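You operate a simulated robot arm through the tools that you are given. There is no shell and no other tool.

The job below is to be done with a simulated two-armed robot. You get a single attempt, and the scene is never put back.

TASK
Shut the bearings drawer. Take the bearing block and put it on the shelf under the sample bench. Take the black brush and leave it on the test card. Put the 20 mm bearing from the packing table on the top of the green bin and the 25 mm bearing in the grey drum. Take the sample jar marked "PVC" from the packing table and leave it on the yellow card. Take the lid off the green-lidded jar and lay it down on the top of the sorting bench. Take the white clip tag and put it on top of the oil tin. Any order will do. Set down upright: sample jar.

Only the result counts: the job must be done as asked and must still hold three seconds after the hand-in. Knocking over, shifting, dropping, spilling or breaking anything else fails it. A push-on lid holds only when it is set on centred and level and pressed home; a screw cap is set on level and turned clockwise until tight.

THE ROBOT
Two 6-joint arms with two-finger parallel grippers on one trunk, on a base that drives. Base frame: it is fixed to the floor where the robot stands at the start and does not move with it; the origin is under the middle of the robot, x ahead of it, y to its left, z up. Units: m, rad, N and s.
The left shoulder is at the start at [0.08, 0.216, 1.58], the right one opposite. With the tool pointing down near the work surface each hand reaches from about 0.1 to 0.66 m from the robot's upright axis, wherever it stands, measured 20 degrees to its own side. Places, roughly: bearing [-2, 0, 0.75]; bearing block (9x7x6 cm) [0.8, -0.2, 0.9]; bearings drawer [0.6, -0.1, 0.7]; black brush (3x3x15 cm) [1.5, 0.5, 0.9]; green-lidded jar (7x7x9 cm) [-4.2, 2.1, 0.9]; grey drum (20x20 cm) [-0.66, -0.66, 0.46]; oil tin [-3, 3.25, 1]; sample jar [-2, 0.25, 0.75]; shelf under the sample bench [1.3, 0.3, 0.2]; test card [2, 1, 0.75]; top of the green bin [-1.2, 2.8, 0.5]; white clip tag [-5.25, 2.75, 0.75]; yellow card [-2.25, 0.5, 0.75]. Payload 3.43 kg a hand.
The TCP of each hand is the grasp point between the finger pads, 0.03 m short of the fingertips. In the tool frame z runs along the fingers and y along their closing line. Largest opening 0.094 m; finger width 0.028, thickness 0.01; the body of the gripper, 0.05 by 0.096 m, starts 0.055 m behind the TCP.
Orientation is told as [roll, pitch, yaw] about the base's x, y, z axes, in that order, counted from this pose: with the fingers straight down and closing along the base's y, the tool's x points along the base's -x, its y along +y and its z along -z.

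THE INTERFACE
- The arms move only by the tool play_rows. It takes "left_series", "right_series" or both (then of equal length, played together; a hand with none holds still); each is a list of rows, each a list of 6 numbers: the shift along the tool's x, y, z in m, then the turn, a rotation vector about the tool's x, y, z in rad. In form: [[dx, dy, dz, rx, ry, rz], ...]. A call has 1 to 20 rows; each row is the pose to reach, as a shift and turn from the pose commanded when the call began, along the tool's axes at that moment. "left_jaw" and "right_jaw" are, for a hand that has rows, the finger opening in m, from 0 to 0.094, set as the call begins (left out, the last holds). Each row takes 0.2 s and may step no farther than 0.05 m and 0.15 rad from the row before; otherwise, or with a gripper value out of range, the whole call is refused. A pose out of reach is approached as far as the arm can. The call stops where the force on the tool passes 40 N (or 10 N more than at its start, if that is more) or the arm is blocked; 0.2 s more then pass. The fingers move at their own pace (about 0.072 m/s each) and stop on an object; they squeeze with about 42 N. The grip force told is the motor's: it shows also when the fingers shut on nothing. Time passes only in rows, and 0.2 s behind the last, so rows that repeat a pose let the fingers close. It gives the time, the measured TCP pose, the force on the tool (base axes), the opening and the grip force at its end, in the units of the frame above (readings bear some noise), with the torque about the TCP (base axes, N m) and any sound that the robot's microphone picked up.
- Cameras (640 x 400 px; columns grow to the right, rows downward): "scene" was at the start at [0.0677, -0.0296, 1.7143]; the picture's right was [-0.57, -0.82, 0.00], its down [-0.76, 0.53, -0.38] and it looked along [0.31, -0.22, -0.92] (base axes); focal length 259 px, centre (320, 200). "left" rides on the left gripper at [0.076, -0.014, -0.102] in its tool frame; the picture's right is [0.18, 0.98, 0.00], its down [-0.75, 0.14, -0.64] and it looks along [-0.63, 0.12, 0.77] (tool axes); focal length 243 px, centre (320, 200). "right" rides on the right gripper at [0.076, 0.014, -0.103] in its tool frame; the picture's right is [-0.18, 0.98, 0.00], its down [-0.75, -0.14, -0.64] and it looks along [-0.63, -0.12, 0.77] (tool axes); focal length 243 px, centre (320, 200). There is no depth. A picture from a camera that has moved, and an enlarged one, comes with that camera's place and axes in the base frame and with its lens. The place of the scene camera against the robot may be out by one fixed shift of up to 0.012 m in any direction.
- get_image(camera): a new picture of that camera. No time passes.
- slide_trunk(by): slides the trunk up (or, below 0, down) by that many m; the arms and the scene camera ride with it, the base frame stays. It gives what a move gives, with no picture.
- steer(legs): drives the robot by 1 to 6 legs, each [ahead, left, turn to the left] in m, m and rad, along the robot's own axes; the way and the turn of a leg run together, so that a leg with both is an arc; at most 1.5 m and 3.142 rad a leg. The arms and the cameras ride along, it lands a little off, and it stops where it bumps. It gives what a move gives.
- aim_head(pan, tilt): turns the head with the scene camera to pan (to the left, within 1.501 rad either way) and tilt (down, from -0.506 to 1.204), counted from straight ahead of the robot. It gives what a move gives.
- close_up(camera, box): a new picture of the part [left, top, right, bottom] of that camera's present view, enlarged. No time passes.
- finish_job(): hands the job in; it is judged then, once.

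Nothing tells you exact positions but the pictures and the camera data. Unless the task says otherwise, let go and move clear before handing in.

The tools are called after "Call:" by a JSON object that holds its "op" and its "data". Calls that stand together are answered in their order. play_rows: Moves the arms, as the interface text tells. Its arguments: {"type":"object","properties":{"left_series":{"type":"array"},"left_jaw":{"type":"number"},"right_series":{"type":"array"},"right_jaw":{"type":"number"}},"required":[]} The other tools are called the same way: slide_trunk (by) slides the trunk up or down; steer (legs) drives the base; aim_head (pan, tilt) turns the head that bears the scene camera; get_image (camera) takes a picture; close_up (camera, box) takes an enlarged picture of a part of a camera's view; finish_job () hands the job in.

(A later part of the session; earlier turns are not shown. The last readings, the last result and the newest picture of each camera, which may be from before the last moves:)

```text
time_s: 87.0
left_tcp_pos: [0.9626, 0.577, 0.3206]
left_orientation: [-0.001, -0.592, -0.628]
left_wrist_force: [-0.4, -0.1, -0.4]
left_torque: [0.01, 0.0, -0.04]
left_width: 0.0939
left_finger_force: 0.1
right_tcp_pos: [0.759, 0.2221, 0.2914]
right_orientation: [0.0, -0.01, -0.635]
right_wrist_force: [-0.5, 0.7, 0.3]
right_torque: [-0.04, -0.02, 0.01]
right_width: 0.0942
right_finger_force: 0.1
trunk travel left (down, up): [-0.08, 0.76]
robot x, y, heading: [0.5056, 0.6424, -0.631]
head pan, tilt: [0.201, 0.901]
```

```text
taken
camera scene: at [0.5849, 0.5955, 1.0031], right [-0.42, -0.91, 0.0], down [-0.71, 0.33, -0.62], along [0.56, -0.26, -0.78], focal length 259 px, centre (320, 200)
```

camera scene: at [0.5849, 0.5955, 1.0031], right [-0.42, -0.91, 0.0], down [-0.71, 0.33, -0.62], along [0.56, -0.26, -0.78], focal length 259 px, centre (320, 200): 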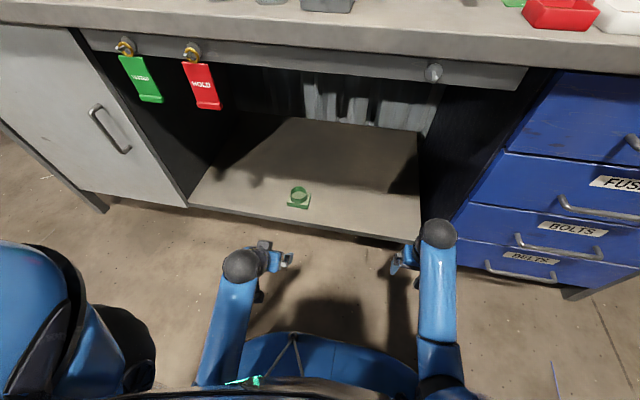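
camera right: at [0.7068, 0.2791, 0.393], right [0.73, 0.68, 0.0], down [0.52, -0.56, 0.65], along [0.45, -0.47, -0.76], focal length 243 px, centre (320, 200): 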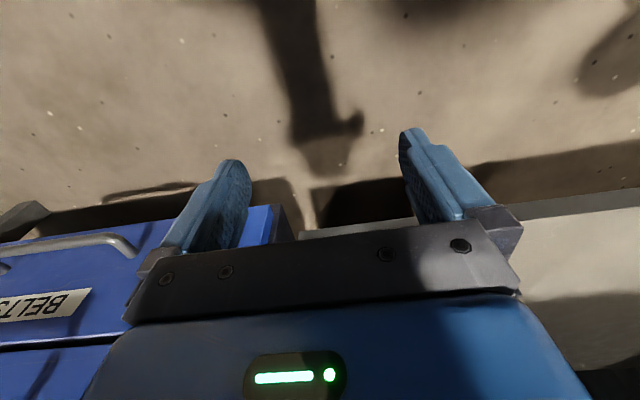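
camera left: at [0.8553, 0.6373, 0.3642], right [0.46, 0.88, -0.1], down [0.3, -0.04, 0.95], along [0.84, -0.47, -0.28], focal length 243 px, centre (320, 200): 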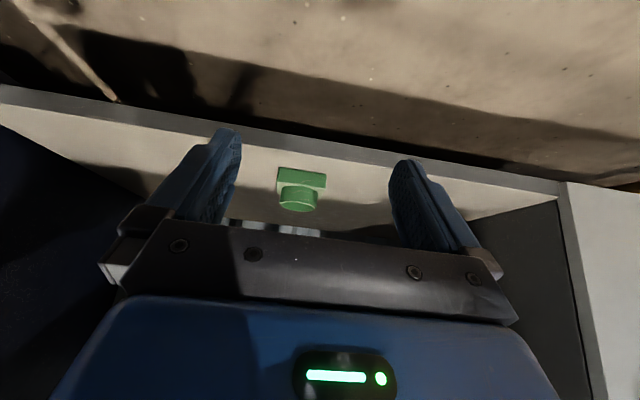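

The bearing block rests on the shelf. Next I'll raise the trunk and look for the test card near the left end of the bench.

Call:
{"op": "slide_trunk", "data": {"by": 0.4}}

Call:
{"op": "slide_trunk", "data": {"by": 0.33}}

Call:
{"op": "aim_head", "data": {"pan": 0.9, "tilt": 0.75}}

Call:
{"op": "get_image", "data": {"camera": "scene"}}

Call:
{"op": "close_up", "data": {"camera": "scene", "box": [200, 0, 500, 188]}}

```text
time_s: 90.8
left_tcp_pos: [0.9626, 0.5777, 0.7206]
left_orientation: [-0.002, -0.59, -0.629]
left_wrist_force: [0.1, 0.9, -0.2]
left_torque: [-0.01, -0.01, -0.01]
left_width: 0.0941
left_finger_force: 0.2
right_tcp_pos: [0.7601, 0.2224, 0.6909]
right_orientation: [-0.001, -0.011, -0.633]
right_wrist_force: [-0.9, 0.6, 0.0]
right_torque: [-0.02, 0.02, 0.03]
right_width: 0.0942
right_finger_force: 0.1
trunk travel left (down, up): [-0.48, 0.36]
robot x, y, heading: [0.5028, 0.6425, -0.633]
head pan, tilt: [0.201, 0.901]
```

```text
time_s: 94.1
left_tcp_pos: [0.9625, 0.5776, 1.0519]
left_orientation: [-0.003, -0.591, -0.627]
left_wrist_force: [0.4, 0.0, -0.8]
left_torque: [0.0, 0.01, -0.01]
left_width: 0.0939
left_finger_force: 0.0
right_tcp_pos: [0.7595, 0.2222, 1.0212]
right_orientation: [0.0, -0.01, -0.632]
right_wrist_force: [-0.6, 0.3, -0.9]
right_torque: [0.05, -0.02, 0.01]
right_width: 0.094
right_finger_force: 0.1
trunk travel left (down, up): [-0.81, 0.03]
robot x, y, heading: [0.5007, 0.6409, -0.637]
head pan, tilt: [0.201, 0.901]
```

```text
time_s: 95.2
left_tcp_pos: [0.9625, 0.5771, 1.0513]
left_orientation: [-0.002, -0.589, -0.627]
left_wrist_force: [0.3, 0.0, -0.4]
left_torque: [0.01, 0.02, 0.0]
left_width: 0.094
left_finger_force: 0.1
right_tcp_pos: [0.7581, 0.2228, 1.0221]
right_orientation: [0.0, -0.01, -0.631]
right_wrist_force: [-0.7, -0.9, -0.4]
right_torque: [0.03, -0.02, 0.0]
right_width: 0.0943
right_finger_force: 0.1
trunk travel left (down, up): [-0.81, 0.03]
robot x, y, heading: [0.4984, 0.6433, -0.633]
head pan, tilt: [0.901, 0.75]
```

```text
taken
camera scene: at [0.5965, 0.6489, 1.7449], right [0.26, -0.96, 0.0], down [-0.66, -0.18, -0.73], along [0.71, 0.19, -0.68], focal length 259 px, centre (320, 200)
```

scene: 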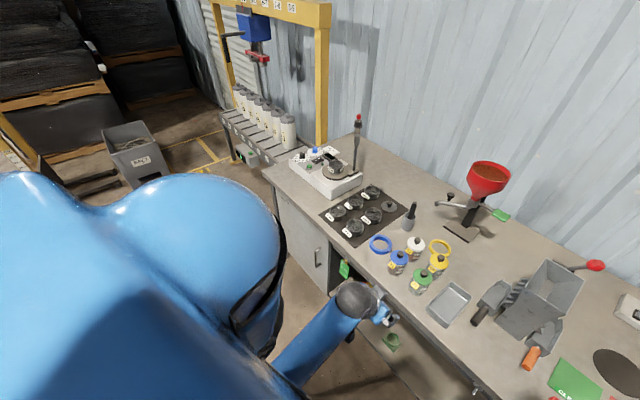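

```text
2.13 times, centred on (350, 94) of scene
camera zoom: at [0.5965, 0.6489, 1.7449], right [0.26, -0.96, 0.0], down [-0.66, -0.18, -0.73], along [0.71, 0.19, -0.68], focal length 552 px, centre (256, 426)
```

zoom: 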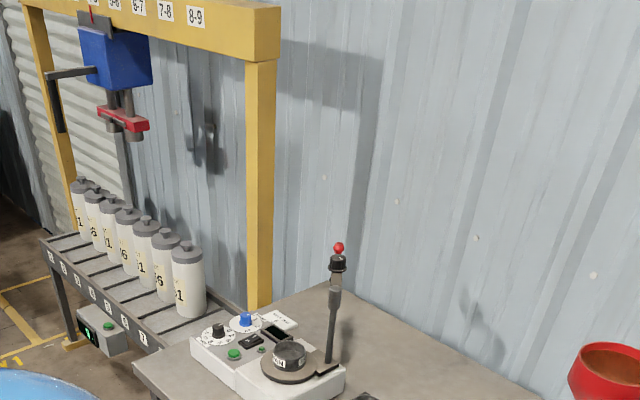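

A white card appears behind the shaker at about [1.97, 0.94], which matches the test card's listed place. I'll zoom in on it.

Call:
{"op": "close_up", "data": {"camera": "scene", "box": [280, 110, 400, 185]}}

Call:
{"op": "close_up", "data": {"camera": "scene", "box": [310, 170, 470, 270]}}

```text
5.33 times, centred on (340, 148) of scene
camera zoom: at [0.5965, 0.6489, 1.7449], right [0.26, -0.96, 0.0], down [-0.66, -0.18, -0.73], along [0.71, 0.19, -0.68], focal length 1383 px, centre (213, 480)
```

zoom: 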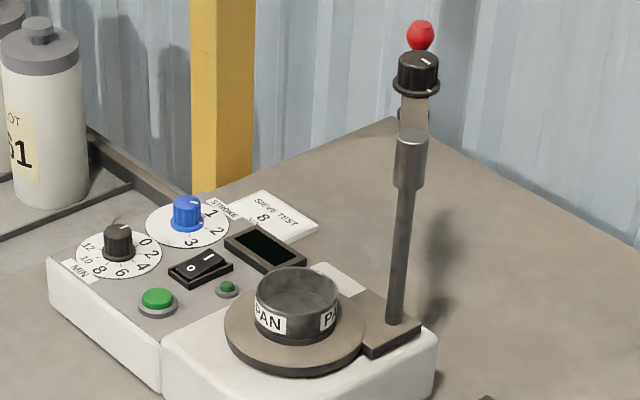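

```text
4.00 times, centred on (390, 220) of scene
camera zoom: at [0.5965, 0.6489, 1.7449], right [0.26, -0.96, 0.0], down [-0.66, -0.18, -0.73], along [0.71, 0.19, -0.68], focal length 1037 px, centre (40, 120)
```

zoom: 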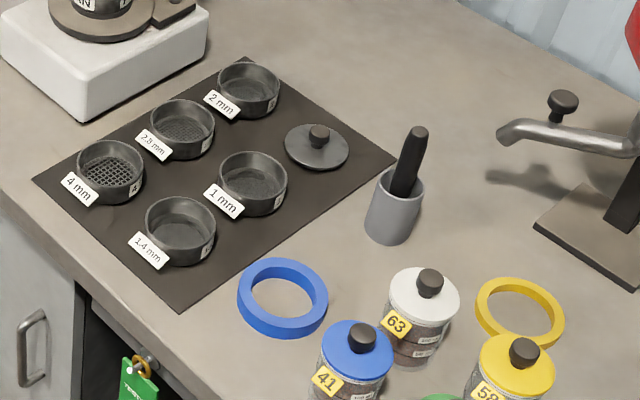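

The sheet reading "SIEVE TEST" behind the shaker is the test card. The brush stands in the grey cup near n 0.90, l 1.24, measuring n away from the robot across the bench and l along it. I'll draw the right hand in and move to face the brush. Then I'll grip its handle with an almost level tool, so it can be laid flat later.

Call:
{"op": "play_rows", "data": {"right_series": [[0.04, 0, 0.01, 0, 0, 0], [0.08, 0, 0.02, 0, 0, 0], [0.1, 0, 0.02, 0, 0, 0]]}}

Call:
{"op": "steer", "data": {"legs": [[0.12, 0, 0], [0, 0.22, 0]]}}

Call:
{"op": "aim_head", "data": {"pan": 0.4, "tilt": 0.85}}

Call:
{"op": "get_image", "data": {"camera": "scene"}}

Call:
{"op": "get_image", "data": {"camera": "left"}}

```text
time_s: 96.0
left_tcp_pos: [0.9628, 0.5776, 1.051]
left_orientation: [-0.004, -0.591, -0.626]
left_wrist_force: [0.0, 1.0, -0.1]
left_torque: [0.0, 0.03, -0.03]
left_width: 0.094
left_finger_force: 0.0
right_tcp_pos: [0.6786, 0.2819, 0.9989]
right_orientation: [0.0, -0.012, -0.632]
right_wrist_force: [0.0, 0.2, -0.1]
right_torque: [0.04, 0.02, 0.02]
right_width: 0.0942
right_finger_force: 0.0
trunk travel left (down, up): [-0.81, 0.03]
robot x, y, heading: [0.5023, 0.6417, -0.625]
head pan, tilt: [0.901, 0.75]
```

```text
time_s: 98.5
left_tcp_pos: [1.1829, 0.6809, 1.0521]
left_orientation: [0.004, -0.592, -0.632]
left_wrist_force: [-1.1, 0.0, 0.1]
left_torque: [0.04, 0.01, 0.01]
left_width: 0.0941
left_finger_force: 0.1
right_tcp_pos: [0.902, 0.3857, 0.9994]
right_orientation: [0.003, -0.011, -0.633]
right_wrist_force: [-1.0, -0.3, 0.4]
right_torque: [0.04, 0.0, 0.01]
right_width: 0.0942
right_finger_force: 0.1
trunk travel left (down, up): [-0.81, 0.03]
robot x, y, heading: [0.7263, 0.7471, -0.628]
head pan, tilt: [0.901, 0.75]
```

```text
time_s: 99.4
left_tcp_pos: [1.1879, 0.6848, 1.0503]
left_orientation: [-0.005, -0.59, -0.628]
left_wrist_force: [0.0, 0.5, 0.9]
left_torque: [0.02, 0.02, 0.01]
left_width: 0.0941
left_finger_force: 0.1
right_tcp_pos: [0.9042, 0.3878, 0.9996]
right_orientation: [-0.002, -0.011, -0.634]
right_wrist_force: [0.0, 0.8, 0.5]
right_torque: [-0.02, -0.02, -0.01]
right_width: 0.0938
right_finger_force: 0.1
trunk travel left (down, up): [-0.81, 0.03]
robot x, y, heading: [0.7298, 0.7491, -0.63]
head pan, tilt: [0.4, 0.85]
```

```text
taken
camera scene: at [0.8193, 0.7166, 1.7369], right [-0.23, -0.97, 0.0], down [-0.73, 0.17, -0.66], along [0.64, -0.15, -0.75], focal length 259 px, centre (320, 200)
```

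scene: 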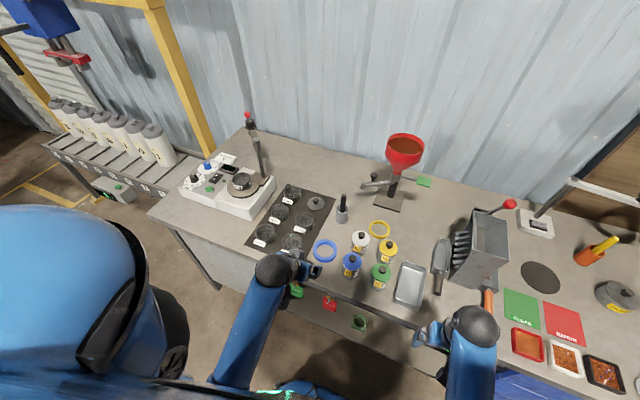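

```text
taken
camera left: at [1.0818, 0.7443, 1.0936], right [0.45, 0.88, -0.1], down [0.3, -0.04, 0.95], along [0.84, -0.46, -0.29], focal length 243 px, centre (320, 200)
```

left: 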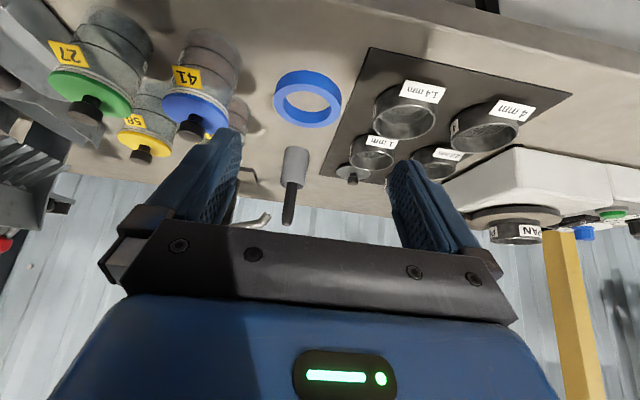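

The brush handle is at about n 0.885, l 1.238, with its top at z 1.01, and there is a clear lane in front of it. I'll tilt the tool nearly level and approach to 15 cm short.

Call:
{"op": "play_rows", "data": {"left_series": [[-0.0187, -0.0025, 0.0255, 0, -0.12, 0], [-0.0374, -0.005, 0.0511, 0, -0.24, 0], [-0.0561, -0.0075, 0.0766, 0, -0.36, 0], [-0.0748, -0.01, 0.1022, 0, -0.48, 0], [-0.0935, -0.0125, 0.1277, 0, -0.6, 0], [-0.1122, -0.015, 0.1533, 0, -0.72, 0], [-0.1122, -0.015, 0.1533, 0, -0.72, 0]], "left_jaw": 0.06}}

Call:
{"op": "get_image", "data": {"camera": "left"}}

Call:
{"op": "close_up", "data": {"camera": "scene", "box": [220, 170, 460, 320]}}

```text
time_s: 101.0
left_tcp_pos: [1.3232, 0.5655, 0.9859]
left_orientation: [-0.006, -1.314, -0.624]
left_wrist_force: [0.2, 0.3, 0.0]
left_torque: [0.0, -0.01, -0.02]
left_width: 0.06
left_finger_force: 0.0
right_tcp_pos: [0.9041, 0.3872, 1.0]
right_orientation: [0.001, -0.01, -0.632]
right_wrist_force: [0.0, -0.3, 0.1]
right_torque: [0.02, 0.0, -0.01]
right_width: 0.0939
right_finger_force: 0.2
trunk travel left (down, up): [-0.81, 0.03]
robot x, y, heading: [0.7296, 0.75, -0.63]
head pan, tilt: [0.4, 0.85]
```

```text
taken
camera left: at [1.2182, 0.6245, 0.9386], right [0.54, 0.82, -0.18], down [-0.26, 0.37, 0.89], along [0.8, -0.44, 0.41], focal length 243 px, centre (320, 200)
```

left: 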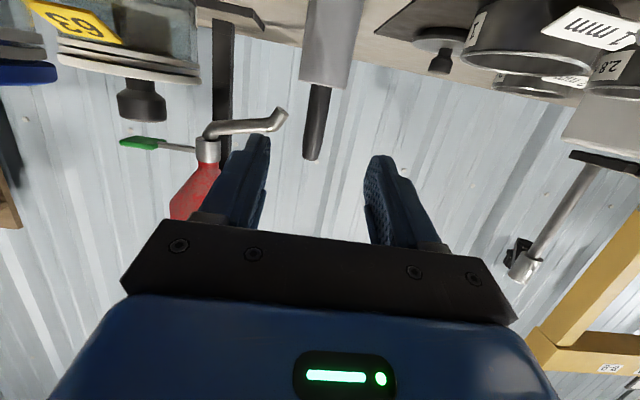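

```text
2.67 times, centred on (340, 245) of scene
camera zoom: at [0.8176, 0.7154, 1.7369], right [-0.23, -0.97, 0.0], down [-0.73, 0.17, -0.66], along [0.64, -0.15, -0.75], focal length 691 px, centre (267, 80)
```

zoom: 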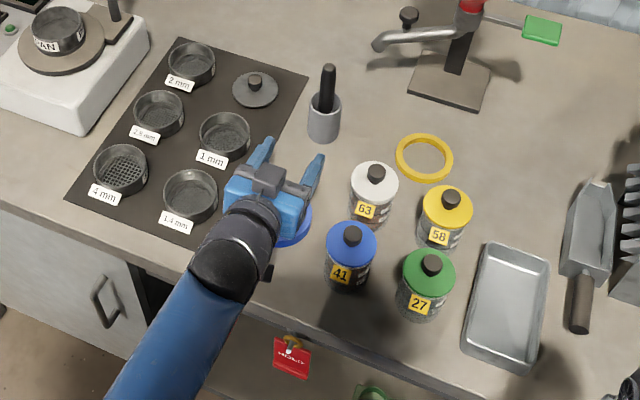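

The brush is straight ahead, centred between the fingers. I'll advance 10 cm and check before closing in.

Call:
{"op": "play_rows", "data": {"left_series": [[-0.007, 0, 0.0325, 0, 0, 0], [-0.014, 0, 0.065, 0, 0, 0], [-0.0207, 0, 0.098, 0, 0, 0], [-0.0207, 0, 0.098, 0, 0, 0]], "left_jaw": 0.06}}

Call:
{"op": "get_image", "data": {"camera": "left"}}

Call:
{"op": "close_up", "data": {"camera": "scene", "box": [260, 160, 420, 260]}}

```text
time_s: 102.0
left_tcp_pos: [1.4043, 0.5067, 0.981]
left_orientation: [-0.006, -1.309, -0.623]
left_wrist_force: [0.8, 0.1, -0.2]
left_torque: [0.0, 0.0, 0.02]
left_width: 0.0602
left_finger_force: 0.0
right_tcp_pos: [0.9039, 0.3879, 0.9991]
right_orientation: [0.001, -0.011, -0.632]
right_wrist_force: [0.6, 0.4, 0.3]
right_torque: [0.0, 0.03, 0.0]
right_width: 0.0941
right_finger_force: 0.1
trunk travel left (down, up): [-0.81, 0.03]
robot x, y, heading: [0.7299, 0.7467, -0.631]
head pan, tilt: [0.4, 0.85]
```

```text
taken
camera left: at [1.2983, 0.5659, 0.9337], right [0.54, 0.82, -0.18], down [-0.26, 0.37, 0.89], along [0.8, -0.44, 0.41], focal length 243 px, centre (320, 200)
```

left: 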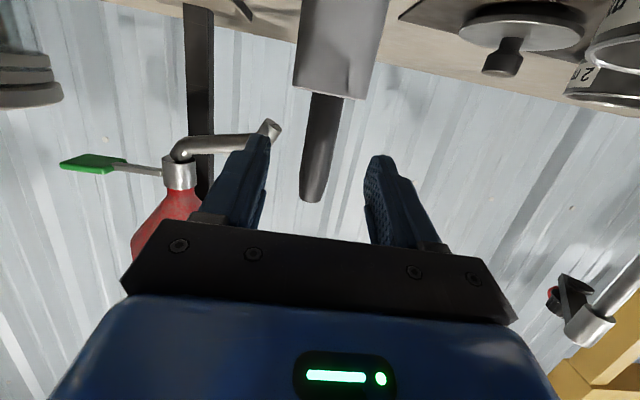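

```text
4.00 times, centred on (340, 210) of scene
camera zoom: at [0.8177, 0.7156, 1.7369], right [-0.23, -0.97, 0.0], down [-0.73, 0.17, -0.66], along [0.64, -0.15, -0.75], focal length 1037 px, centre (240, 160)
```

zoom: 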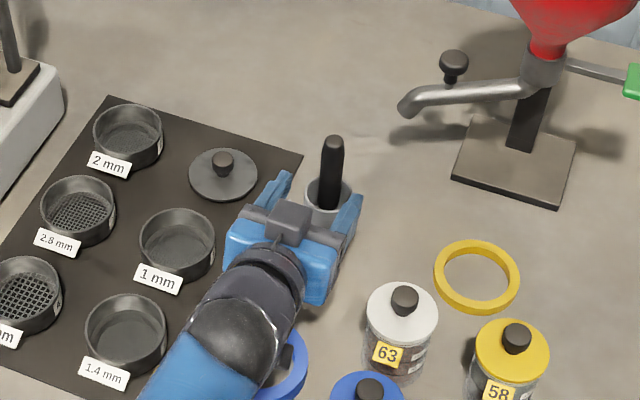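

The brush axis is 4 cm ahead of the grasp point and centred. I'll advance onto it and close.

Call:
{"op": "play_rows", "data": {"left_series": [[-0.003, 0, 0.014, 0, 0, 0], [-0.0055, 0, 0.028, 0, 0, 0], [-0.0075, 0, 0.0405, 0, 0, 0], [-0.0075, 0, 0.0405, 0, 0, 0]], "left_jaw": 0.06}}

Call:
{"op": "play_rows", "data": {"left_series": [[0, 0, 0, 0, 0, 0], [0, 0, 0, 0, 0, 0], [0, 0, 0, 0, 0, 0], [0, 0, 0, 0, 0, 0]], "left_jaw": 0.0}}

Call:
{"op": "get_image", "data": {"camera": "left"}}

```text
time_s: 103.0
left_tcp_pos: [1.4375, 0.4835, 0.9778]
left_orientation: [-0.007, -1.307, -0.625]
left_wrist_force: [0.7, 0.3, -0.8]
left_torque: [-0.05, 0.01, 0.03]
left_width: 0.0598
left_finger_force: 0.1
left hand out of reach, approached as far as the arm can: row 3
right_tcp_pos: [0.9046, 0.3875, 1.0005]
right_orientation: [0.0, -0.009, -0.632]
right_wrist_force: [0.4, -0.1, -0.2]
right_torque: [-0.03, 0.03, 0.02]
right_width: 0.0941
right_finger_force: 0.0
trunk travel left (down, up): [-0.81, 0.03]
robot x, y, heading: [0.7269, 0.7479, -0.634]
head pan, tilt: [0.4, 0.85]
```

```text
time_s: 104.0
left_tcp_pos: [1.4374, 0.4829, 0.979]
left_orientation: [-0.006, -1.309, -0.625]
left_wrist_force: [0.1, -0.4, -1.2]
left_torque: [0.01, 0.0, 0.01]
left_width: 0.0169
left_finger_force: 42.3
right_tcp_pos: [0.9049, 0.3866, 0.9995]
right_orientation: [0.0, -0.011, -0.633]
right_wrist_force: [0.3, 0.3, -0.5]
right_torque: [-0.02, -0.01, -0.01]
right_width: 0.094
right_finger_force: 0.1
trunk travel left (down, up): [-0.81, 0.03]
robot x, y, heading: [0.7298, 0.7488, -0.631]
head pan, tilt: [0.4, 0.85]
```

```text
taken
camera left: at [1.3314, 0.5421, 0.9313], right [0.54, 0.82, -0.18], down [-0.26, 0.37, 0.89], along [0.8, -0.44, 0.41], focal length 243 px, centre (320, 200)
```

left: 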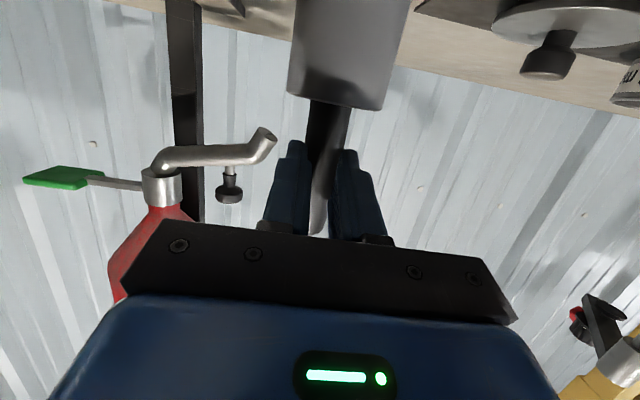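

The handle is gripped at 17 mm. I'll lift it straight up out of the cup.

Call:
{"op": "play_rows", "data": {"left_series": [[-0.0145, 0, -0.0039, 0, 0, 0], [-0.0386, 0, -0.0103, 0, 0, 0], [-0.0676, 0, -0.018, 0, 0, 0], [-0.0966, 0, -0.0258, 0, 0, 0], [-0.1256, 0, -0.0335, 0, 0, 0], [-0.1546, 0, -0.0413, 0, 0, 0], [-0.174, 0, -0.0464, 0, 0, 0]], "left_jaw": 0.0}}

Call:
{"op": "get_image", "data": {"camera": "left"}}

Call:
{"op": "close_up", "data": {"camera": "scene", "box": [220, 110, 460, 260]}}

```text
time_s: 105.6
left_tcp_pos: [1.4376, 0.4839, 1.1578]
left_orientation: [-0.009, -1.31, -0.62]
left_wrist_force: [1.4, -0.1, -0.5]
left_torque: [0.0, -0.01, -0.03]
left_width: 0.0196
left_finger_force: 42.0
left hand out of reach, approached as far as the arm can: row 1
right_tcp_pos: [0.9039, 0.3878, 0.9992]
right_orientation: [0.001, -0.011, -0.633]
right_wrist_force: [-0.1, -0.2, 1.3]
right_torque: [0.03, -0.01, 0.0]
right_width: 0.0937
right_finger_force: 0.2
trunk travel left (down, up): [-0.81, 0.03]
robot x, y, heading: [0.7243, 0.7497, -0.633]
head pan, tilt: [0.4, 0.85]
```

```text
taken
camera left: at [1.332, 0.5426, 1.111], right [0.54, 0.82, -0.18], down [-0.26, 0.37, 0.89], along [0.8, -0.44, 0.41], focal length 243 px, centre (320, 200)
```

left: 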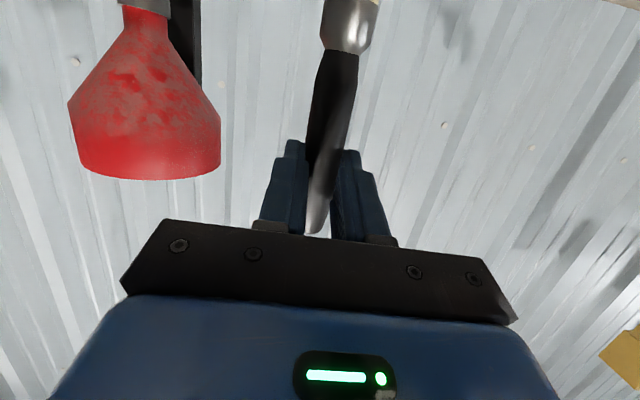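

```text
2.67 times, centred on (340, 185) of scene
camera zoom: at [0.8186, 0.7157, 1.7369], right [-0.23, -0.97, 0.0], down [-0.73, 0.17, -0.66], along [0.64, -0.15, -0.75], focal length 691 px, centre (267, 240)
```

zoom: 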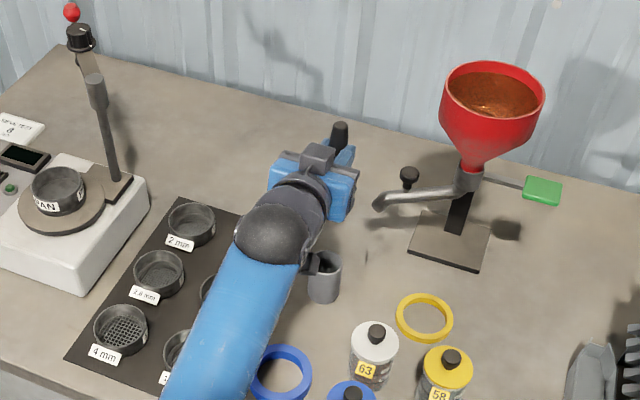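

The brush is out, and the cup and jars are undisturbed. I'll pull the left hand back. Meanwhile the right hand goes out to my right side, so it stays clear of the bench when I lower the trunk for reach.

Call:
{"op": "play_rows", "data": {"left_series": [[0.0056, 0, -0.0215, 0, 0, 0], [0.0113, 0, -0.043, 0, 0, 0], [0.0169, 0, -0.0645, 0, 0, 0], [0.0226, 0, -0.086, 0, 0, 0], [0.0282, 0, -0.1075, 0, 0, 0], [0.0339, 0, -0.129, 0, 0, 0], [0.0395, 0, -0.1505, 0, 0, 0], [0.0452, 0, -0.172, 0, 0, 0], [0.0508, 0, -0.1935, 0, 0, 0]], "right_series": [[0.022, -0.036, 0, 0, 0, 0], [0.044, -0.072, 0, 0, 0, 0], [0.066, -0.108, 0, 0, 0, 0], [0.088, -0.144, 0, 0, 0, 0], [0.11, -0.18, 0, 0, 0, 0], [0.132, -0.216, 0, 0, 0, 0], [0.154, -0.252, 0, 0, 0, 0], [0.176, -0.288, 0, 0, 0, 0], [0.2, -0.32, 0, 0, 0, 0]], "left_jaw": 0.0}}

Call:
{"op": "get_image", "data": {"camera": "left"}}

Call:
{"op": "get_image", "data": {"camera": "scene"}}

```text
time_s: 106.9
left_tcp_pos: [1.3456, 0.5505, 1.1593]
left_orientation: [-0.004, -1.31, -0.628]
left_wrist_force: [0.2, -0.6, 0.3]
left_torque: [0.03, 0.03, -0.04]
left_width: 0.0196
left_finger_force: 41.9
right_tcp_pos: [0.7566, 0.324, 0.999]
right_orientation: [0.001, -0.008, -0.387]
right_wrist_force: [-0.8, 0.3, -0.1]
right_torque: [-0.01, -0.02, -0.02]
right_width: 0.0942
right_finger_force: 0.0
trunk travel left (down, up): [-0.81, 0.03]
robot x, y, heading: [0.7276, 0.7511, -0.632]
head pan, tilt: [0.4, 0.85]
stopped in row 6 (right hand): the arm was blocked; the commanded pose is now the measured one
```

```text
taken
camera left: at [1.2395, 0.6095, 1.1122], right [0.54, 0.82, -0.18], down [-0.26, 0.37, 0.89], along [0.8, -0.44, 0.41], focal length 243 px, centre (320, 200)
```

left: 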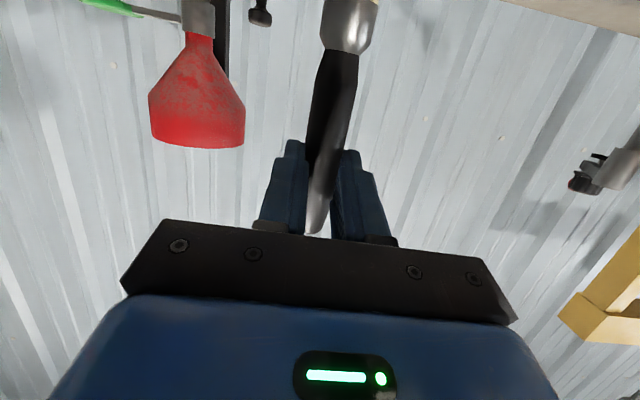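

```text
taken
camera scene: at [0.8169, 0.7161, 1.737], right [-0.23, -0.97, 0.0], down [-0.73, 0.17, -0.66], along [0.64, -0.15, -0.75], focal length 259 px, centre (320, 200)
```

scene: 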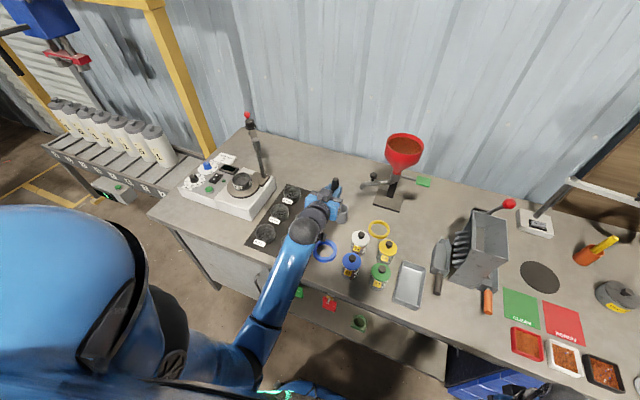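

The right arm stopped at its joint limit at my side, which is good enough. I'll back off a bit, slide left to face the bench's left end, then turn right so the left shoulder leads toward the card.

Call:
{"op": "steer", "data": {"legs": [[-0.15, 0, 0], [0, 0.85, 0]]}}

Call:
{"op": "get_image", "data": {"camera": "scene"}}

```text
time_s: 112.3
left_tcp_pos: [1.7172, 1.3275, 1.1594]
left_orientation: [-0.001, -1.311, -0.614]
left_wrist_force: [0.0, -0.6, -0.8]
left_torque: [0.04, -0.02, -0.01]
left_width: 0.0196
left_finger_force: 41.8
right_tcp_pos: [1.1328, 1.0906, 0.9973]
right_orientation: [0.005, -0.009, -0.372]
right_wrist_force: [-0.1, -1.0, 0.5]
right_torque: [-0.03, -0.02, -0.02]
right_width: 0.0939
right_finger_force: 0.0
trunk travel left (down, up): [-0.81, 0.03]
robot x, y, heading: [1.096, 1.5186, -0.62]
head pan, tilt: [0.4, 0.85]
```

```text
taken
camera scene: at [1.1872, 1.4841, 1.7369], right [-0.21, -0.98, 0.0], down [-0.73, 0.16, -0.66], along [0.65, -0.14, -0.75], focal length 259 px, centre (320, 200)
```

scene: 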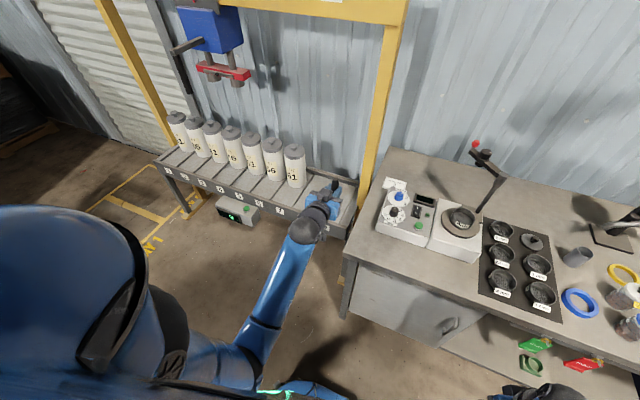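

I'm level with the bench's left end. I'll zoom on the test card.

Call:
{"op": "close_up", "data": {"camera": "scene", "box": [350, 140, 510, 240]}}

Call:
{"op": "close_up", "data": {"camera": "scene", "box": [260, 160, 400, 248]}}

```text
4.00 times, centred on (430, 190) of scene
camera zoom: at [1.1872, 1.4841, 1.7369], right [-0.21, -0.98, 0.0], down [-0.73, 0.16, -0.66], along [0.65, -0.14, -0.75], focal length 1037 px, centre (-120, 240)
```

zoom: 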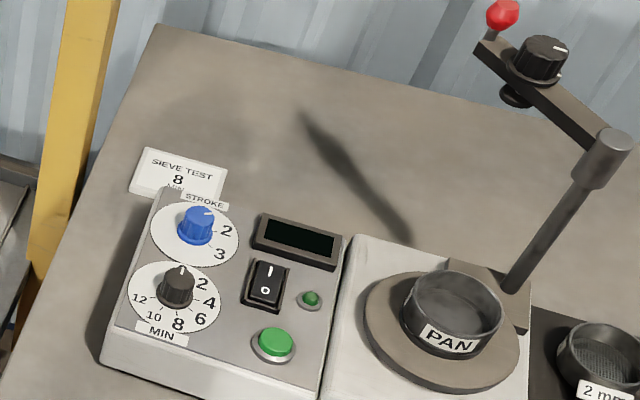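

```text
4.55 times, centred on (330, 204) of scene
camera zoom: at [1.1872, 1.4841, 1.7369], right [-0.21, -0.98, 0.0], down [-0.73, 0.16, -0.66], along [0.65, -0.14, -0.75], focal length 1178 px, centre (274, 182)
```

zoom: 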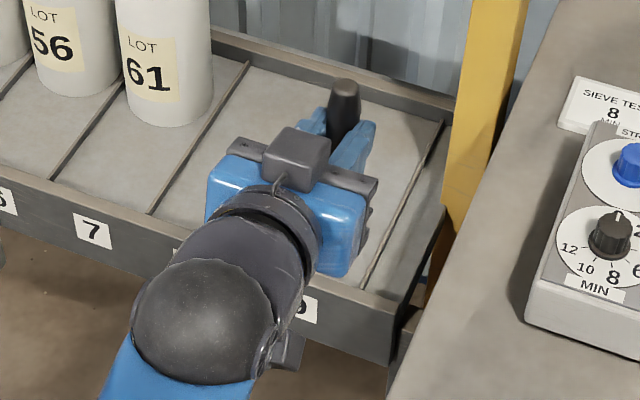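

The card measures about 96 by 80 mm and is centred near n 1.021, l 1.927, with a 5 cm gap behind the shaker. I'll turn right 60° and move 0.2 m closer, with the left shoulder leading.

Call:
{"op": "steer", "data": {"legs": [[0, 0, -1.05], [0.1, 0.173, 0]]}}

Call:
{"op": "aim_head", "data": {"pan": 1.0, "tilt": 0.8}}

Call:
{"op": "get_image", "data": {"camera": "scene"}}

```text
time_s: 116.6
left_tcp_pos: [1.3926, 0.7667, 1.1604]
left_orientation: [0.01, -1.313, -1.684]
left_wrist_force: [-0.6, -0.5, 0.0]
left_torque: [0.02, -0.03, -0.02]
left_width: 0.0199
left_finger_force: 42.3
right_tcp_pos: [0.9016, 1.1621, 0.9971]
right_orientation: [0.005, -0.009, -1.433]
right_wrist_force: [0.1, -0.6, -0.5]
right_torque: [-0.03, -0.02, 0.02]
right_width: 0.0938
right_finger_force: 0.1
trunk travel left (down, up): [-0.81, 0.03]
robot x, y, heading: [1.2568, 1.4003, -1.676]
head pan, tilt: [0.4, 0.85]
```

```text
time_s: 117.6
left_tcp_pos: [1.3966, 0.7634, 1.159]
left_orientation: [-0.008, -1.31, -1.669]
left_wrist_force: [0.9, -0.6, 0.1]
left_torque: [0.0, 0.0, 0.01]
left_width: 0.02
left_finger_force: 41.7
right_tcp_pos: [0.9049, 1.1595, 0.9972]
right_orientation: [0.0, -0.007, -1.432]
right_wrist_force: [0.2, 0.0, 0.4]
right_torque: [0.0, -0.01, 0.0]
right_width: 0.0943
right_finger_force: 0.0
trunk travel left (down, up): [-0.81, 0.03]
robot x, y, heading: [1.2581, 1.3973, -1.675]
head pan, tilt: [1.0, 0.799]
```

```text
taken
camera scene: at [1.3086, 1.3199, 1.7408], right [-0.63, -0.78, 0.0], down [-0.56, 0.45, -0.7], along [0.54, -0.44, -0.72], focal length 259 px, centre (320, 200)
```

scene: 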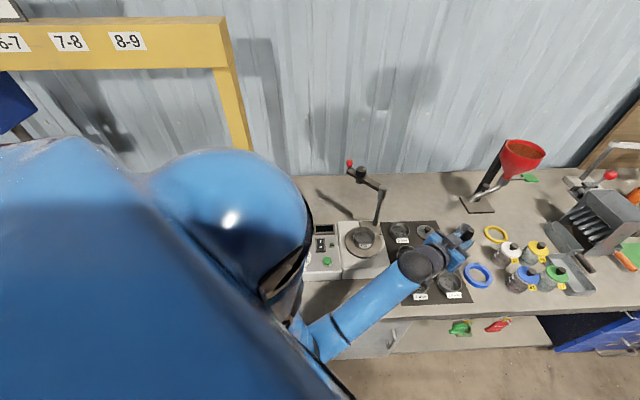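

My own shoulder now hides the card, so I'll rely on the wrist camera. First I'll rotate the tool to point down, which brings the brush level, here where there is free space.

Call:
{"op": "play_rows", "data": {"left_series": [[0.003, 0, 0.0008, 0, 0.141, 0], [0.006, 0, 0.0016, 0, 0.282, 0], [0.009, 0, 0.0024, 0, 0.423, 0], [0.012, 0, 0.0032, 0, 0.564, 0], [0.015, 0, 0.004, 0, 0.705, 0], [0.018, 0, 0.0048, 0, 0.846, 0], [0.021, 0, 0.0056, 0, 0.987, 0], [0.024, 0, 0.0064, 0, 1.128, 0], [0.027, 0, 0.0072, 0, 1.269, 0], [0.029, 0, 0.0077, 0, 1.41, 0], [0.029, 0, 0.0077, 0, 1.41, 0]], "left_jaw": 0.0}}

Call:
{"op": "get_image", "data": {"camera": "left"}}

Call:
{"op": "get_image", "data": {"camera": "scene"}}

```text
time_s: 120.0
left_tcp_pos: [1.3913, 0.7369, 1.1022]
left_orientation: [-0.001, 0.098, -1.676]
left_wrist_force: [-0.9, -0.4, 0.2]
left_torque: [-0.02, -0.01, 0.02]
left_width: 0.0198
left_finger_force: 42.1
left hand out of reach, approached as far as the arm can: row 9, 10, 11
right_tcp_pos: [0.905, 1.1591, 0.9985]
right_orientation: [0.0, -0.009, -1.433]
right_wrist_force: [0.1, -0.2, 0.2]
right_torque: [-0.04, 0.0, 0.01]
right_width: 0.094
right_finger_force: 0.0
trunk travel left (down, up): [-0.81, 0.03]
robot x, y, heading: [1.258, 1.3961, -1.678]
head pan, tilt: [1.0, 0.799]
```

```text
taken
camera left: at [1.3841, 0.8047, 1.2128], right [1.0, 0.08, 0.02], down [0.06, -0.82, 0.56], along [0.06, -0.56, -0.83], focal length 243 px, centre (320, 200)
```

left: 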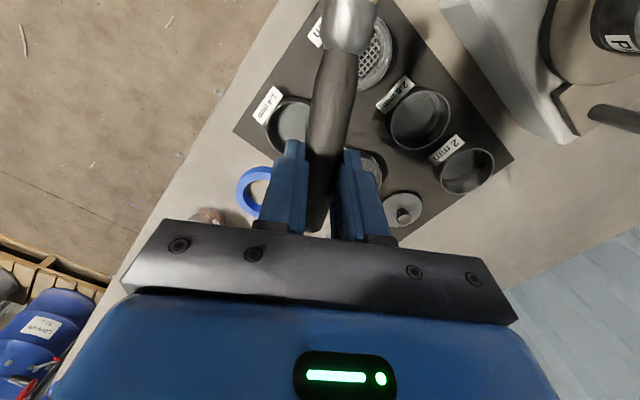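

```text
taken
camera scene: at [1.3073, 1.3213, 1.7409], right [-0.63, -0.78, 0.0], down [-0.56, 0.45, -0.7], along [0.54, -0.44, -0.72], focal length 259 px, centre (320, 200)
```

scene: 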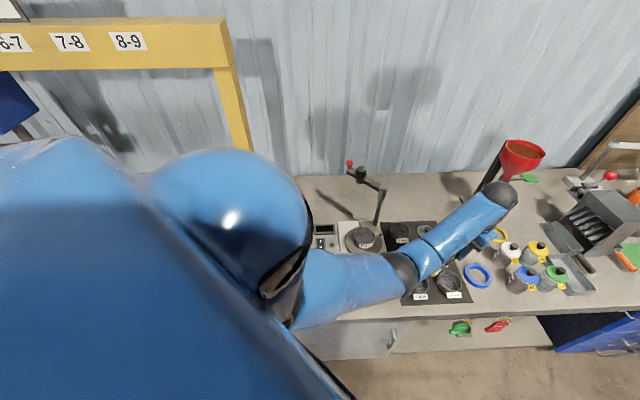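

The brush is level in the hand. Now I'll swing the hand left along the bench front, keeping short of the shaker's arm, to a point in front of the card.

Call:
{"op": "play_rows", "data": {"left_series": [[0.033, 0.0275, 0.0033, 0, 0, 0], [0.066, 0.055, 0.0065, 0, 0, 0], [0.099, 0.0824, 0.0098, 0, 0, 0], [0.132, 0.11, 0.013, 0, 0, 0], [0.165, 0.1373, 0.0163, 0, 0, 0], [0.198, 0.1648, 0.0195, 0, 0, 0], [0.231, 0.1922, 0.0228, 0, 0, 0], [0.264, 0.2197, 0.026, 0, 0, 0], [0.297, 0.2471, 0.0293, 0, 0, 0], [0.33, 0.2746, 0.0325, 0, 0, 0]], "left_jaw": 0.0}}

Call:
{"op": "get_image", "data": {"camera": "left"}}

Call:
{"op": "get_image", "data": {"camera": "scene"}}

```text
time_s: 122.2
left_tcp_pos: [1.7075, 1.0212, 0.9998]
left_orientation: [0.005, 0.092, -1.677]
left_wrist_force: [-0.1, 0.3, -0.2]
left_torque: [0.0, -0.02, -0.01]
left_width: 0.0196
left_finger_force: 42.4
left hand out of reach, approached as far as the arm can: row 1, 2, 3, 4, 5, 6, 7, 8, 9, 10
right_tcp_pos: [0.9037, 1.1607, 0.9987]
right_orientation: [0.003, -0.011, -1.433]
right_wrist_force: [0.8, 0.4, -0.4]
right_torque: [0.01, 0.0, 0.0]
right_width: 0.0942
right_finger_force: 0.1
trunk travel left (down, up): [-0.81, 0.03]
robot x, y, heading: [1.2566, 1.4017, -1.675]
head pan, tilt: [1.0, 0.799]
```

```text
taken
camera left: at [1.6989, 1.0891, 1.1096], right [1.0, 0.08, 0.02], down [0.05, -0.82, 0.57], along [0.06, -0.57, -0.82], focal length 243 px, centre (320, 200)
```

left: 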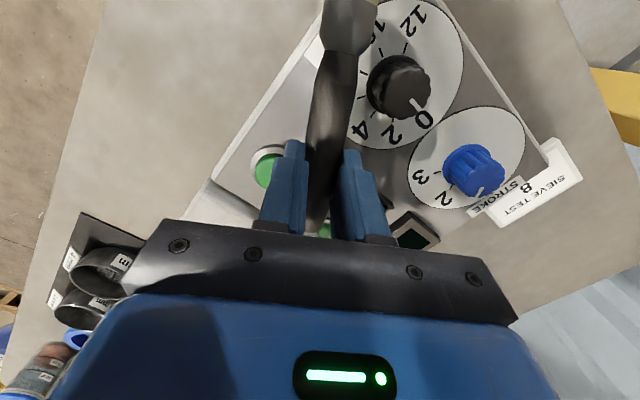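

```text
taken
camera scene: at [1.3073, 1.3231, 1.7411], right [-0.63, -0.78, 0.0], down [-0.56, 0.45, -0.7], along [0.54, -0.44, -0.72], focal length 259 px, centre (320, 200)
```

scene: 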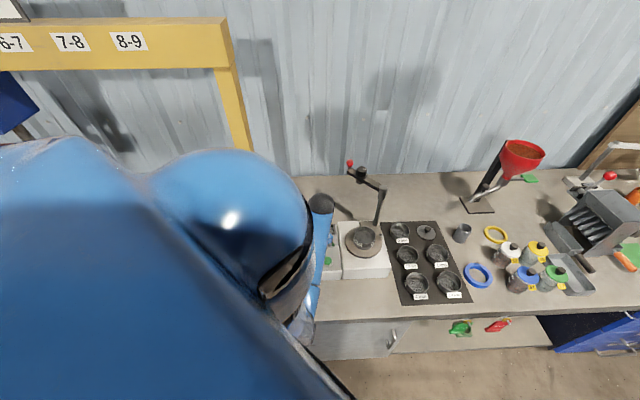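

The card is in the wrist camera's view, but the hand dipped to z 1.0 there. I'll rise at once while moving outward over the card.

Call:
{"op": "play_rows", "data": {"left_series": [[-0.0057, 0.026, -0.0307, 0, 0, 0], [-0.016, 0.0645, -0.0567, 0, 0, 0], [-0.0275, 0.103, -0.0728, 0, 0, 0], [-0.0394, 0.142, -0.079, 0, 0, 0], [-0.0521, 0.1806, -0.0801, 0, 0, 0], [-0.0647, 0.2193, -0.0813, 0, 0, 0], [-0.0774, 0.258, -0.0825, 0, 0, 0]], "left_jaw": 0.0}}

Call:
{"op": "get_image", "data": {"camera": "left"}}

Call:
{"op": "get_image", "data": {"camera": "scene"}}

```text
time_s: 123.8
left_tcp_pos: [1.9554, 0.9064, 1.0721]
left_orientation: [-0.001, 0.1, -1.676]
left_wrist_force: [0.8, -0.2, -1.8]
left_torque: [0.01, 0.02, 0.02]
left_width: 0.02
left_finger_force: 42.0
left hand out of reach, approached as far as the arm can: row 1, 2, 3, 4
right_tcp_pos: [0.9058, 1.1594, 0.9996]
right_orientation: [0.003, -0.007, -1.433]
right_wrist_force: [0.2, -1.0, 0.2]
right_torque: [-0.03, 0.01, -0.02]
right_width: 0.0941
right_finger_force: 0.1
trunk travel left (down, up): [-0.81, 0.03]
robot x, y, heading: [1.2601, 1.3985, -1.677]
head pan, tilt: [1.0, 0.799]
```

```text
taken
camera left: at [1.9479, 0.9738, 1.1825], right [1.0, 0.08, 0.02], down [0.06, -0.82, 0.56], along [0.06, -0.56, -0.83], focal length 243 px, centre (320, 200)
```

left: 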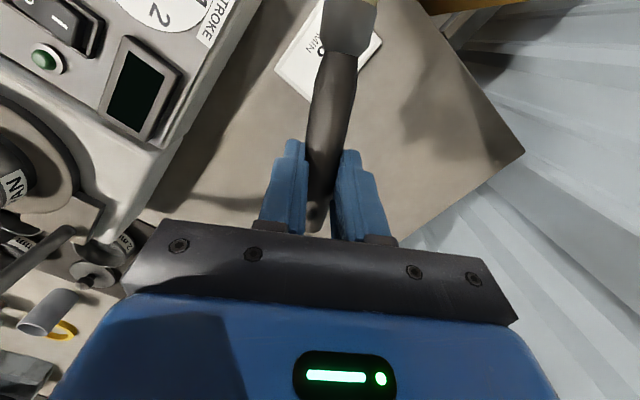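

```text
taken
camera scene: at [1.309, 1.32, 1.7407], right [-0.63, -0.78, 0.0], down [-0.56, 0.45, -0.7], along [0.54, -0.44, -0.72], focal length 259 px, centre (320, 200)
```

scene: 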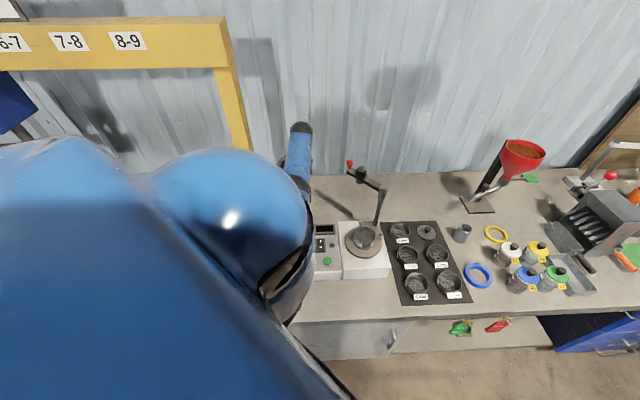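

I'm above the card now. I'll zoom in to see how the brush lines up over it.

Call:
{"op": "close_up", "data": {"camera": "left", "box": [220, 0, 440, 138]}}

```text
2.90 times, centred on (330, 69) of left
camera zoom: at [1.9479, 0.9738, 1.1825], right [1.0, 0.08, 0.02], down [0.06, -0.82, 0.56], along [0.06, -0.56, -0.83], focal length 703 px, centre (291, 580)
```

zoom: 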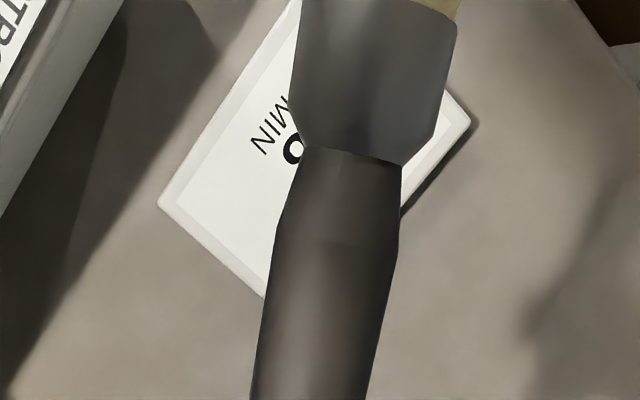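

The brush's centre projects onto the card centre within a few millimetres. I'll lower most of the way with the trunk, then the rest slowly with the arm.

Call:
{"op": "slide_trunk", "data": {"by": -0.13}}

Call:
{"op": "get_image", "data": {"camera": "left"}}

Call:
{"op": "get_image", "data": {"camera": "scene"}}

```text
time_s: 125.4
left_tcp_pos: [1.9546, 0.9069, 0.9421]
left_orientation: [-0.003, 0.1, -1.677]
left_wrist_force: [-0.7, 0.2, -1.1]
left_torque: [-0.02, 0.01, 0.01]
left_width: 0.0193
left_finger_force: 41.3
right_tcp_pos: [0.9045, 1.1585, 0.8684]
right_orientation: [0.003, -0.011, -1.436]
right_wrist_force: [-0.1, 0.0, 0.5]
right_torque: [-0.01, -0.03, -0.01]
right_width: 0.0938
right_finger_force: 0.0
trunk travel left (down, up): [-0.68, 0.16]
robot x, y, heading: [1.26, 1.3987, -1.68]
head pan, tilt: [1.0, 0.799]
```

```text
taken
camera left: at [1.9463, 0.9744, 1.0525], right [1.0, 0.08, 0.02], down [0.06, -0.82, 0.56], along [0.06, -0.56, -0.83], focal length 243 px, centre (320, 200)
```

left: 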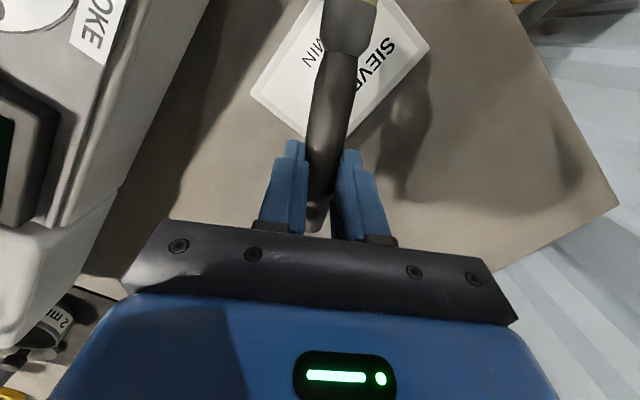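

```text
taken
camera scene: at [1.3074, 1.3211, 1.6101], right [-0.63, -0.78, 0.0], down [-0.56, 0.45, -0.7], along [0.54, -0.44, -0.72], focal length 259 px, centre (320, 200)
```

scene: 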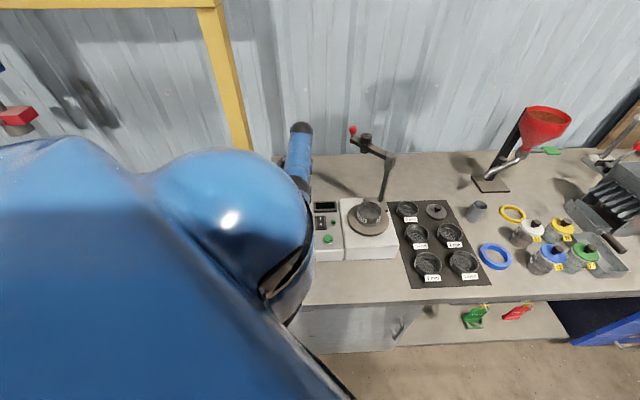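

The lineup holds. I'll lower slowly with the arm until the brush or fingertips touch.

Call:
{"op": "play_rows", "data": {"left_series": [[-0.0008, 0, 0.008, 0, 0, 0], [-0.0016, 0, 0.016, 0, 0, 0], [-0.0021, 0, 0.021, 0, 0, 0], [-0.0025, 0, 0.025, 0, 0, 0], [-0.0029, 0, 0.029, 0, 0, 0], [-0.0033, 0, 0.033, 0, 0, 0], [-0.0037, 0, 0.037, 0, 0, 0], [-0.0041, 0, 0.041, 0, 0, 0]], "left_jaw": 0.0}}

Call:
{"op": "get_image", "data": {"camera": "left"}}

```text
time_s: 127.2
left_tcp_pos: [1.9541, 0.9071, 0.9049]
left_orientation: [0.001, 0.098, -1.675]
left_wrist_force: [0.6, -2.5, 10.2]
left_torque: [1.01, -0.14, -0.2]
left_width: 0.0198
left_finger_force: 42.1
right_tcp_pos: [0.9039, 1.1604, 0.8669]
right_orientation: [0.005, -0.008, -1.432]
right_wrist_force: [0.3, -0.1, 0.2]
right_torque: [0.05, 0.01, -0.04]
right_width: 0.0938
right_finger_force: 0.0
trunk travel left (down, up): [-0.68, 0.16]
robot x, y, heading: [1.2599, 1.4001, -1.677]
head pan, tilt: [1.0, 0.799]
```

```text
taken
camera left: at [1.9452, 0.974, 1.0139], right [1.0, 0.08, 0.02], down [0.05, -0.82, 0.57], along [0.06, -0.56, -0.82], focal length 243 px, centre (320, 200)
```

left: 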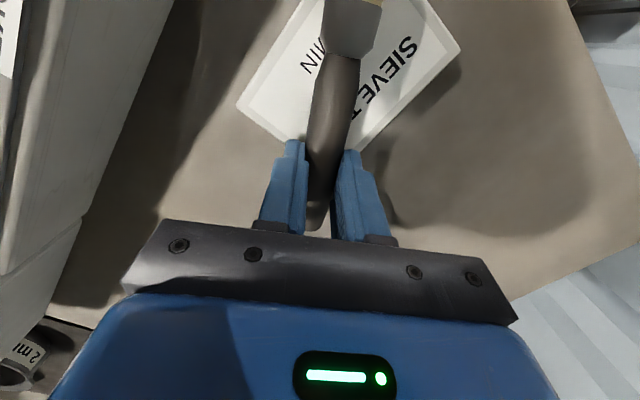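

The bristle end is touching with about 10 N. I'll ease down another few millimetres, then open gently.

Call:
{"op": "play_rows", "data": {"left_series": [[-0.0004, 0, 0.004, 0, 0, 0], [-0.0008, 0, 0.008, 0, 0, 0]], "left_jaw": 0.0}}

Call:
{"op": "play_rows", "data": {"left_series": [[0, 0, 0, 0, 0, 0], [0, 0, 0, 0, 0, 0], [0, 0, 0, 0, 0, 0]], "left_jaw": 0.05}}

Call:
{"op": "get_image", "data": {"camera": "left"}}

```text
time_s: 127.8
left_tcp_pos: [1.9533, 0.9068, 0.9007]
left_orientation: [0.008, 0.093, -1.676]
left_wrist_force: [3.8, -6.9, 28.3]
left_torque: [0.89, -0.42, -0.11]
left_width: 0.0196
left_finger_force: 41.7
right_tcp_pos: [0.9017, 1.1607, 0.8674]
right_orientation: [0.006, -0.01, -1.433]
right_wrist_force: [0.4, 0.6, 0.0]
right_torque: [0.02, 0.01, -0.02]
right_width: 0.0942
right_finger_force: 0.0
trunk travel left (down, up): [-0.68, 0.16]
robot x, y, heading: [1.2567, 1.4011, -1.674]
head pan, tilt: [1.0, 0.799]
```

```text
time_s: 128.6
left_tcp_pos: [1.9513, 0.9096, 0.9001]
left_orientation: [0.005, 0.095, -1.675]
left_wrist_force: [-8.8, 0.0, 28.3]
left_torque: [-0.42, -0.41, -0.14]
left_width: 0.0452
left_finger_force: 0.0
right_tcp_pos: [0.9005, 1.1627, 0.8669]
right_orientation: [0.007, -0.012, -1.433]
right_wrist_force: [-0.4, -0.6, 0.1]
right_torque: [0.02, -0.03, -0.01]
right_width: 0.094
right_finger_force: 0.2
trunk travel left (down, up): [-0.68, 0.16]
robot x, y, heading: [1.2602, 1.4002, -1.677]
head pan, tilt: [1.0, 0.799]
```

```text
taken
camera left: at [1.9412, 0.9771, 1.0098], right [1.0, 0.08, 0.02], down [0.05, -0.82, 0.57], along [0.06, -0.56, -0.82], focal length 243 px, centre (320, 200)
```

left: 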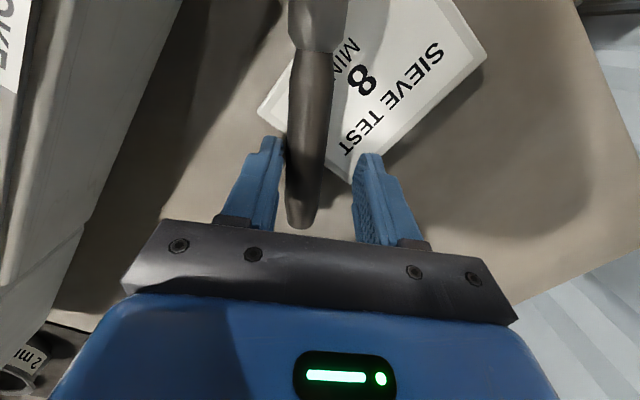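

The brush is loose and a fingertip is pressing lightly. I'll lift straight up and check.

Call:
{"op": "play_rows", "data": {"left_series": [[0.0008, 0, -0.008, 0, 0, 0], [0.002, 0, -0.02, 0, 0, 0], [0.005, 0, -0.05, 0, 0, 0], [0.009, 0, -0.09, 0, 0, 0], [0.012, 0, -0.12, 0, 0, 0]], "left_jaw": 0.05}}

Call:
{"op": "get_image", "data": {"camera": "left"}}

```text
time_s: 129.8
left_tcp_pos: [1.955, 0.908, 1.0146]
left_orientation: [-0.002, 0.1, -1.674]
left_wrist_force: [0.5, -0.2, -0.6]
left_torque: [-0.02, 0.01, 0.06]
left_width: 0.0498
left_finger_force: 0.0
right_tcp_pos: [0.9044, 1.16, 0.8678]
right_orientation: [0.002, -0.008, -1.434]
right_wrist_force: [0.3, -0.9, -1.0]
right_torque: [-0.01, 0.02, 0.02]
right_width: 0.094
right_finger_force: 0.1
trunk travel left (down, up): [-0.68, 0.16]
robot x, y, heading: [1.2593, 1.3989, -1.677]
head pan, tilt: [1.0, 0.799]
```

```text
taken
camera left: at [1.9464, 0.9742, 1.1249], right [1.0, 0.08, 0.02], down [0.06, -0.82, 0.56], along [0.06, -0.56, -0.83], focal length 243 px, centre (320, 200)
```

left: 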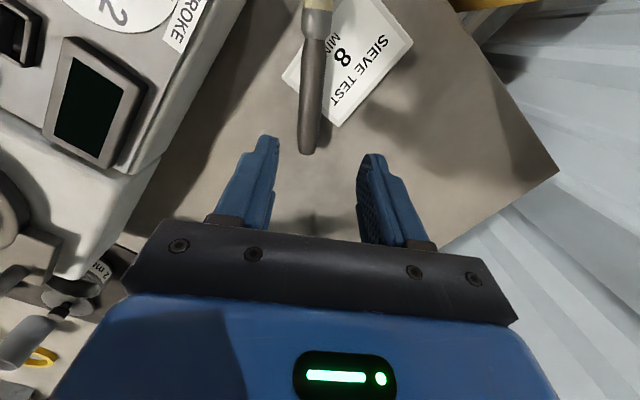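

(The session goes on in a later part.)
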